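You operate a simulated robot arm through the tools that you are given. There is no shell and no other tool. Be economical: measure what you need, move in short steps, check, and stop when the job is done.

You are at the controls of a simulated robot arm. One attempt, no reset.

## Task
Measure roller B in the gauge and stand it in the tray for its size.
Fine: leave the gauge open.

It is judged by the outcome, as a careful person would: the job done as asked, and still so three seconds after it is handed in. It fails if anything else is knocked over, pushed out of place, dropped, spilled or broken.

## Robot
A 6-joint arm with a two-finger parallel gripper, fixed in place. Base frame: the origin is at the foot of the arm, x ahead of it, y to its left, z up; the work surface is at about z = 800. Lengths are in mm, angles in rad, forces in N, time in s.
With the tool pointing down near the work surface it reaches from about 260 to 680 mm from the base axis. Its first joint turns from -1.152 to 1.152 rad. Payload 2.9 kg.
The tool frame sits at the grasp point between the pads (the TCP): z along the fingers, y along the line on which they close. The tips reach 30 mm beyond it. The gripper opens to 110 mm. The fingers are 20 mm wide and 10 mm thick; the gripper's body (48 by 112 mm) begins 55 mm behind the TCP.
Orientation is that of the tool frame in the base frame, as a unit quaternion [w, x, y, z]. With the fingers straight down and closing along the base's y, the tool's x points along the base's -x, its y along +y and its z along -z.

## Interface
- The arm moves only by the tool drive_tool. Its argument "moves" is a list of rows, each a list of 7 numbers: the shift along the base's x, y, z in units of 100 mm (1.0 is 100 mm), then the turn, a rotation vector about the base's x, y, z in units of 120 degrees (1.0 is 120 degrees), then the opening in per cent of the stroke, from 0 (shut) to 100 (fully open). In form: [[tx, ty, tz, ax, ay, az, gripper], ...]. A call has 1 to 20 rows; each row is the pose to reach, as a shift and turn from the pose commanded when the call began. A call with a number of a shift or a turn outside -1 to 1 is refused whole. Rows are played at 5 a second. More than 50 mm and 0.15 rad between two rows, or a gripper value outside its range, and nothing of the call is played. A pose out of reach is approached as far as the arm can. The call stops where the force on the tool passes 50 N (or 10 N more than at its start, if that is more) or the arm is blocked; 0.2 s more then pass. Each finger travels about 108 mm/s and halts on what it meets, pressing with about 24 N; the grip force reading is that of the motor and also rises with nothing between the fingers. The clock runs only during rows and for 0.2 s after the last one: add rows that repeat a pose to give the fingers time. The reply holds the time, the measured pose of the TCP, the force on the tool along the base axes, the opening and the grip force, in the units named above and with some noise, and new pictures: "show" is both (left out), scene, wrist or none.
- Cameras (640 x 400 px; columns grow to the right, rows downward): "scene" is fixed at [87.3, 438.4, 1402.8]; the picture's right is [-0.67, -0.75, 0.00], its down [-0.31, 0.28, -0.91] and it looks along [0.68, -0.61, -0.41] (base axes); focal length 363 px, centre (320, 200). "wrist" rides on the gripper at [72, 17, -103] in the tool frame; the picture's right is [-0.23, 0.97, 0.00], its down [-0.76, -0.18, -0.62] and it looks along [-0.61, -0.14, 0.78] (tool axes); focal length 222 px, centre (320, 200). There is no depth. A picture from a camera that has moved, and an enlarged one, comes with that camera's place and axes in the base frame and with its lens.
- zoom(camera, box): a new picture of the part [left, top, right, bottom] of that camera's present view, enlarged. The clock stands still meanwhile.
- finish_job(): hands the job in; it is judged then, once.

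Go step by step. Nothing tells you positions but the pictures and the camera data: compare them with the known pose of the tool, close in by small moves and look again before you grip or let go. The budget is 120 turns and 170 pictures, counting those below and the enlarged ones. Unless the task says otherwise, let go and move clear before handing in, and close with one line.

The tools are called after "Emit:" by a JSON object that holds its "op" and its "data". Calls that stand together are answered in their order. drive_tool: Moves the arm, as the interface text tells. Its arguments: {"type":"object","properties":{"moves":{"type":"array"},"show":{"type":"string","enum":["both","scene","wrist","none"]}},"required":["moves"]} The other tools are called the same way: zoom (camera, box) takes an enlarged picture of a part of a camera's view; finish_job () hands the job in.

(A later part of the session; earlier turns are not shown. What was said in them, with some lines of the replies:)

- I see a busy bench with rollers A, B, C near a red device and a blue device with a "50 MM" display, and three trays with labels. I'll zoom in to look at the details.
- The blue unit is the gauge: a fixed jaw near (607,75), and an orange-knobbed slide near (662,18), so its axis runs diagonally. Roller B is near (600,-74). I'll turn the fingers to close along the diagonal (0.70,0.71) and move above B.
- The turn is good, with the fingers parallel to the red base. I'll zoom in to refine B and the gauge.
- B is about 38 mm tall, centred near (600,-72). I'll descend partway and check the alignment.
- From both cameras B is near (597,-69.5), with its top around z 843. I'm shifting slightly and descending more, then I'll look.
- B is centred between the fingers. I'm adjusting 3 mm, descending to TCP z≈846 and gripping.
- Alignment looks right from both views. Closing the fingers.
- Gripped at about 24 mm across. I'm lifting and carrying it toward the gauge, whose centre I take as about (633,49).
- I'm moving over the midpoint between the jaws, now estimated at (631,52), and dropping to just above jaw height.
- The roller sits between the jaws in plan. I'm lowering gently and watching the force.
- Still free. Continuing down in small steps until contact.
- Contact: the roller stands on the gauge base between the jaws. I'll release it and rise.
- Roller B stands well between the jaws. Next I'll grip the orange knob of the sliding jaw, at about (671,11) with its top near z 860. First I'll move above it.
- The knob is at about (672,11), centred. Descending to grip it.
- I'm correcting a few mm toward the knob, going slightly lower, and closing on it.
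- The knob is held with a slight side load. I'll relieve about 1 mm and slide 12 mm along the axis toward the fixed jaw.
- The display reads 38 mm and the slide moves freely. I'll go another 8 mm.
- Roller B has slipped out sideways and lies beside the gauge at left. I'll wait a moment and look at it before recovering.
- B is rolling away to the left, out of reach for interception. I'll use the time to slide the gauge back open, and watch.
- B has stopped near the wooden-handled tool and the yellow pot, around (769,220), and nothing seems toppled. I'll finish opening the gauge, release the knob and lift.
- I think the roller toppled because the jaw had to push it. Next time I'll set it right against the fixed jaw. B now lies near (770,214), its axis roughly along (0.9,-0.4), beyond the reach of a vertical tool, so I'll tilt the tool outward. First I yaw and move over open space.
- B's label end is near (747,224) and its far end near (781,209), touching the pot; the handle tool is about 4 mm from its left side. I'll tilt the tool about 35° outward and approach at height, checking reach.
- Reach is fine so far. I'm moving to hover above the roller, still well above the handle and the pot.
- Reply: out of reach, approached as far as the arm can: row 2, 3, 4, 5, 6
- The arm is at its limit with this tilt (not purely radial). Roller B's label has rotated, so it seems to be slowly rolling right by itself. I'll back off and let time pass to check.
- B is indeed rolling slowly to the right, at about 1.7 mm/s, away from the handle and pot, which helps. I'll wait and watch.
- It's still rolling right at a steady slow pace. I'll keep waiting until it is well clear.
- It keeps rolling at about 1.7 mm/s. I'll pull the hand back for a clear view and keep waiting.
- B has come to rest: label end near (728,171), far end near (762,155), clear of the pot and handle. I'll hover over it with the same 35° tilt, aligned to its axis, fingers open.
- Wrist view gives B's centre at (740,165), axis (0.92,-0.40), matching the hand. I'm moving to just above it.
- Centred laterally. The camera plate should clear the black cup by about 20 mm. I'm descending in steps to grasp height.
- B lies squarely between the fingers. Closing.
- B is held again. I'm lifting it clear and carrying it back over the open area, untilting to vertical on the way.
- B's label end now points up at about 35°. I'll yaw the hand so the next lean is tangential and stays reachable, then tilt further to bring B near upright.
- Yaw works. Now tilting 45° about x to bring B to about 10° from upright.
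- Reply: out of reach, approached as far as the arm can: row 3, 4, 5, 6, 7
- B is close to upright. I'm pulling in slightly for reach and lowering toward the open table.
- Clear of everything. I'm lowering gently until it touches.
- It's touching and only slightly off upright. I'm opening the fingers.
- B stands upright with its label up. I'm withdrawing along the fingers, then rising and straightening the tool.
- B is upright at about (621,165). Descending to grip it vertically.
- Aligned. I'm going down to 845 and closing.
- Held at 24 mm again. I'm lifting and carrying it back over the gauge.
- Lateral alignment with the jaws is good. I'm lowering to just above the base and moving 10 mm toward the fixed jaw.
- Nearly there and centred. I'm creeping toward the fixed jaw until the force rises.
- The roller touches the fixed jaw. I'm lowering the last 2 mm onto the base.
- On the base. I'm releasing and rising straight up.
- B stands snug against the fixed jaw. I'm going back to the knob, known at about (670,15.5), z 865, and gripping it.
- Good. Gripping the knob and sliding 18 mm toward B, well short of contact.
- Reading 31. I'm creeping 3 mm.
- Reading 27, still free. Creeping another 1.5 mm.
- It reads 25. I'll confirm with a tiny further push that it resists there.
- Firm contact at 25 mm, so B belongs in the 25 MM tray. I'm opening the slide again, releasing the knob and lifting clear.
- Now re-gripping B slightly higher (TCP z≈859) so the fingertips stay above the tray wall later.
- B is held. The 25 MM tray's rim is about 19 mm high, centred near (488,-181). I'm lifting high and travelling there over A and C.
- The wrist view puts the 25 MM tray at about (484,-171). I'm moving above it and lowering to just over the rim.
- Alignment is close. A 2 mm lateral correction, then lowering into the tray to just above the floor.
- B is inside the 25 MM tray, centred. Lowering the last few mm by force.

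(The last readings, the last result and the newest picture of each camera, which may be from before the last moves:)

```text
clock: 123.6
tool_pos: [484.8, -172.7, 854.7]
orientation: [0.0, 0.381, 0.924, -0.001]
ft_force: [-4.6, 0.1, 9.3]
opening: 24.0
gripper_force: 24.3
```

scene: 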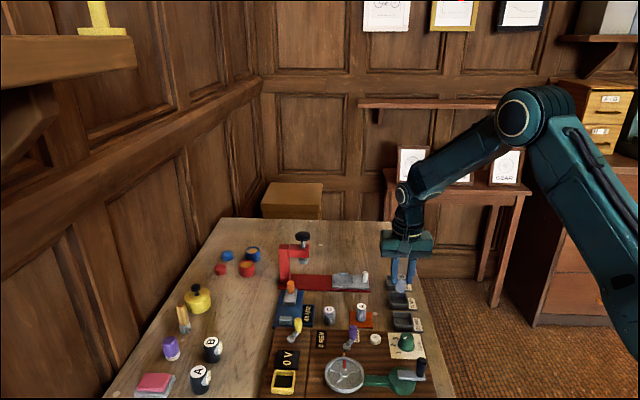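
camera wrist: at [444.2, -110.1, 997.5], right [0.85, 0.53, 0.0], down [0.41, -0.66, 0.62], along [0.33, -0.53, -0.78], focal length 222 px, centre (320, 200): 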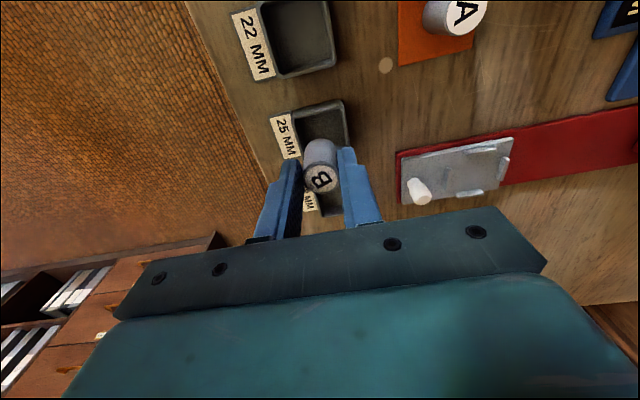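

Contact with the floor. Releasing and rising straight up.

Emit:
{"op": "drive_tool", "data": {"moves": [[0, 0, 0.005, 0, 0, 0, 25], [0, 0, 0.005, 0, 0, 0, 32], [0, 0, 0.005, 0, 0, 0, 40], [0, 0, 0.005, 0, 0, 0, 40], [0, 0, 0.2, 0, 0, 0, 40], [0, 0, 0.45, 0, 0, 0, 40], [0, 0, 0.8, 0, 0, 0, 40], [0, 0, 1.0, 0, 0, 0, 40], [0, 0, 1.0, 0, 0, 0, 40]]}}

Emit:
{"op": "zoom", "data": {"camera": "scene", "box": [365, 255, 445, 335]}}

Emit:
{"op": "zoom", "data": {"camera": "scene", "box": [130, 225, 430, 395]}}

```text
clock: 125.6
tool_pos: [486.2, -171.5, 954.9]
orientation: [0.0, 0.382, 0.924, 0.0]
ft_force: [0.4, 0.1, 0.7]
opening: 43.9
gripper_force: 0.1
camera wrist: at [446.6, -108.6, 1058.4], right [0.85, 0.53, 0.0], down [0.41, -0.66, 0.62], along [0.33, -0.53, -0.78], focal length 222 px, centre (320, 200)
```

scene: 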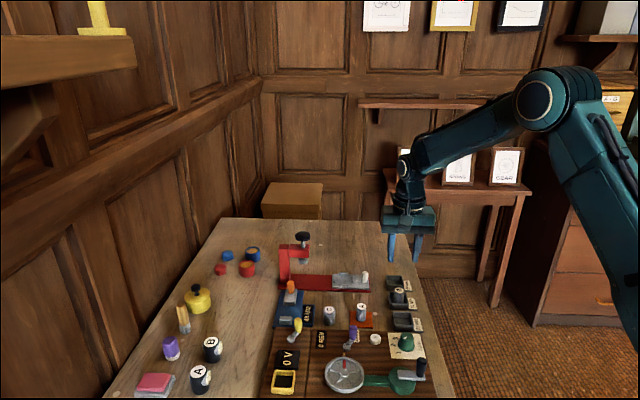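
wrist: 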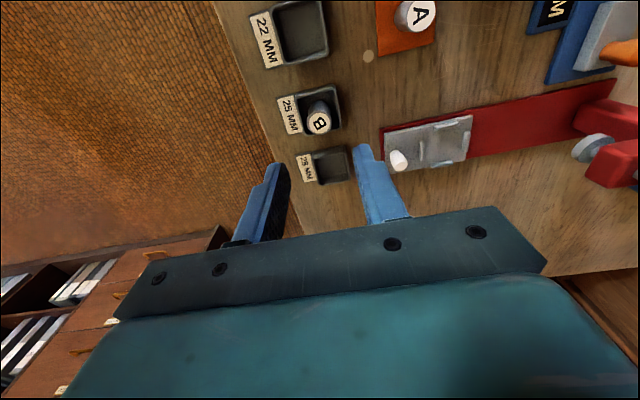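

```text
5.00 times, centred on (405, 295) of scene
camera zoom: at [87.3, 438.4, 1402.8], right [-0.67, -0.75, 0.0], down [-0.31, 0.28, -0.91], along [0.68, -0.61, -0.41], focal length 1815 px, centre (-105, -275)
```

zoom: 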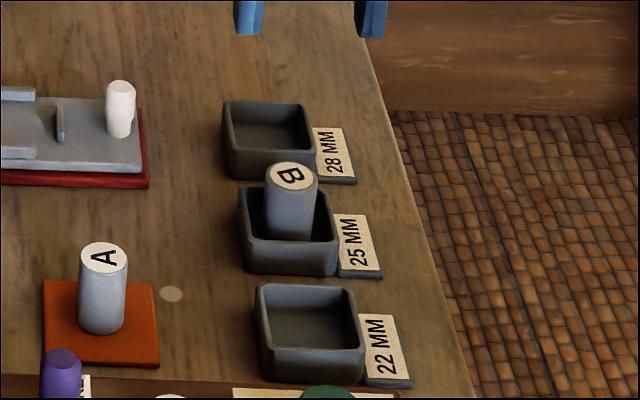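

```text
2.13 times, centred on (280, 310) of scene
camera zoom: at [87.3, 438.4, 1402.8], right [-0.67, -0.75, 0.0], down [-0.31, 0.28, -0.91], along [0.68, -0.61, -0.41], focal length 774 px, centre (405, -35)
```

zoom: 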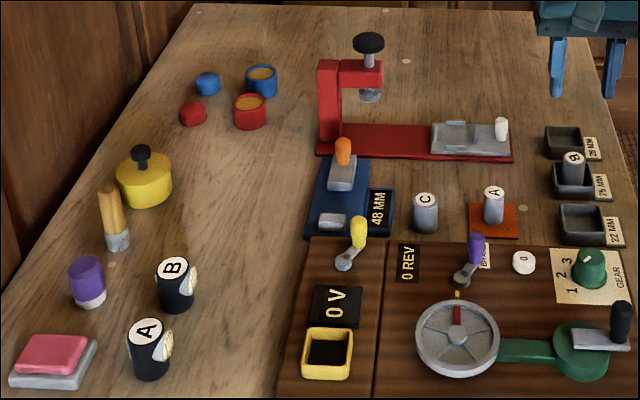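

Roller B stands upright in the 25 MM tray, the gauge is open, the arm is clear, and everything else is in its original place. I'm handing in.

Emit:
{"op": "finish_job", "data": {}}

```text
The job is handed in.
```

Roller B measured 25 mm in the gauge and now stands upright in the 25 MM tray, with the gauge left open. On the first try B tipped over and rolled against the yellow pot. I recovered and re-measured it, and I saw nothing else knocked over or out of place.
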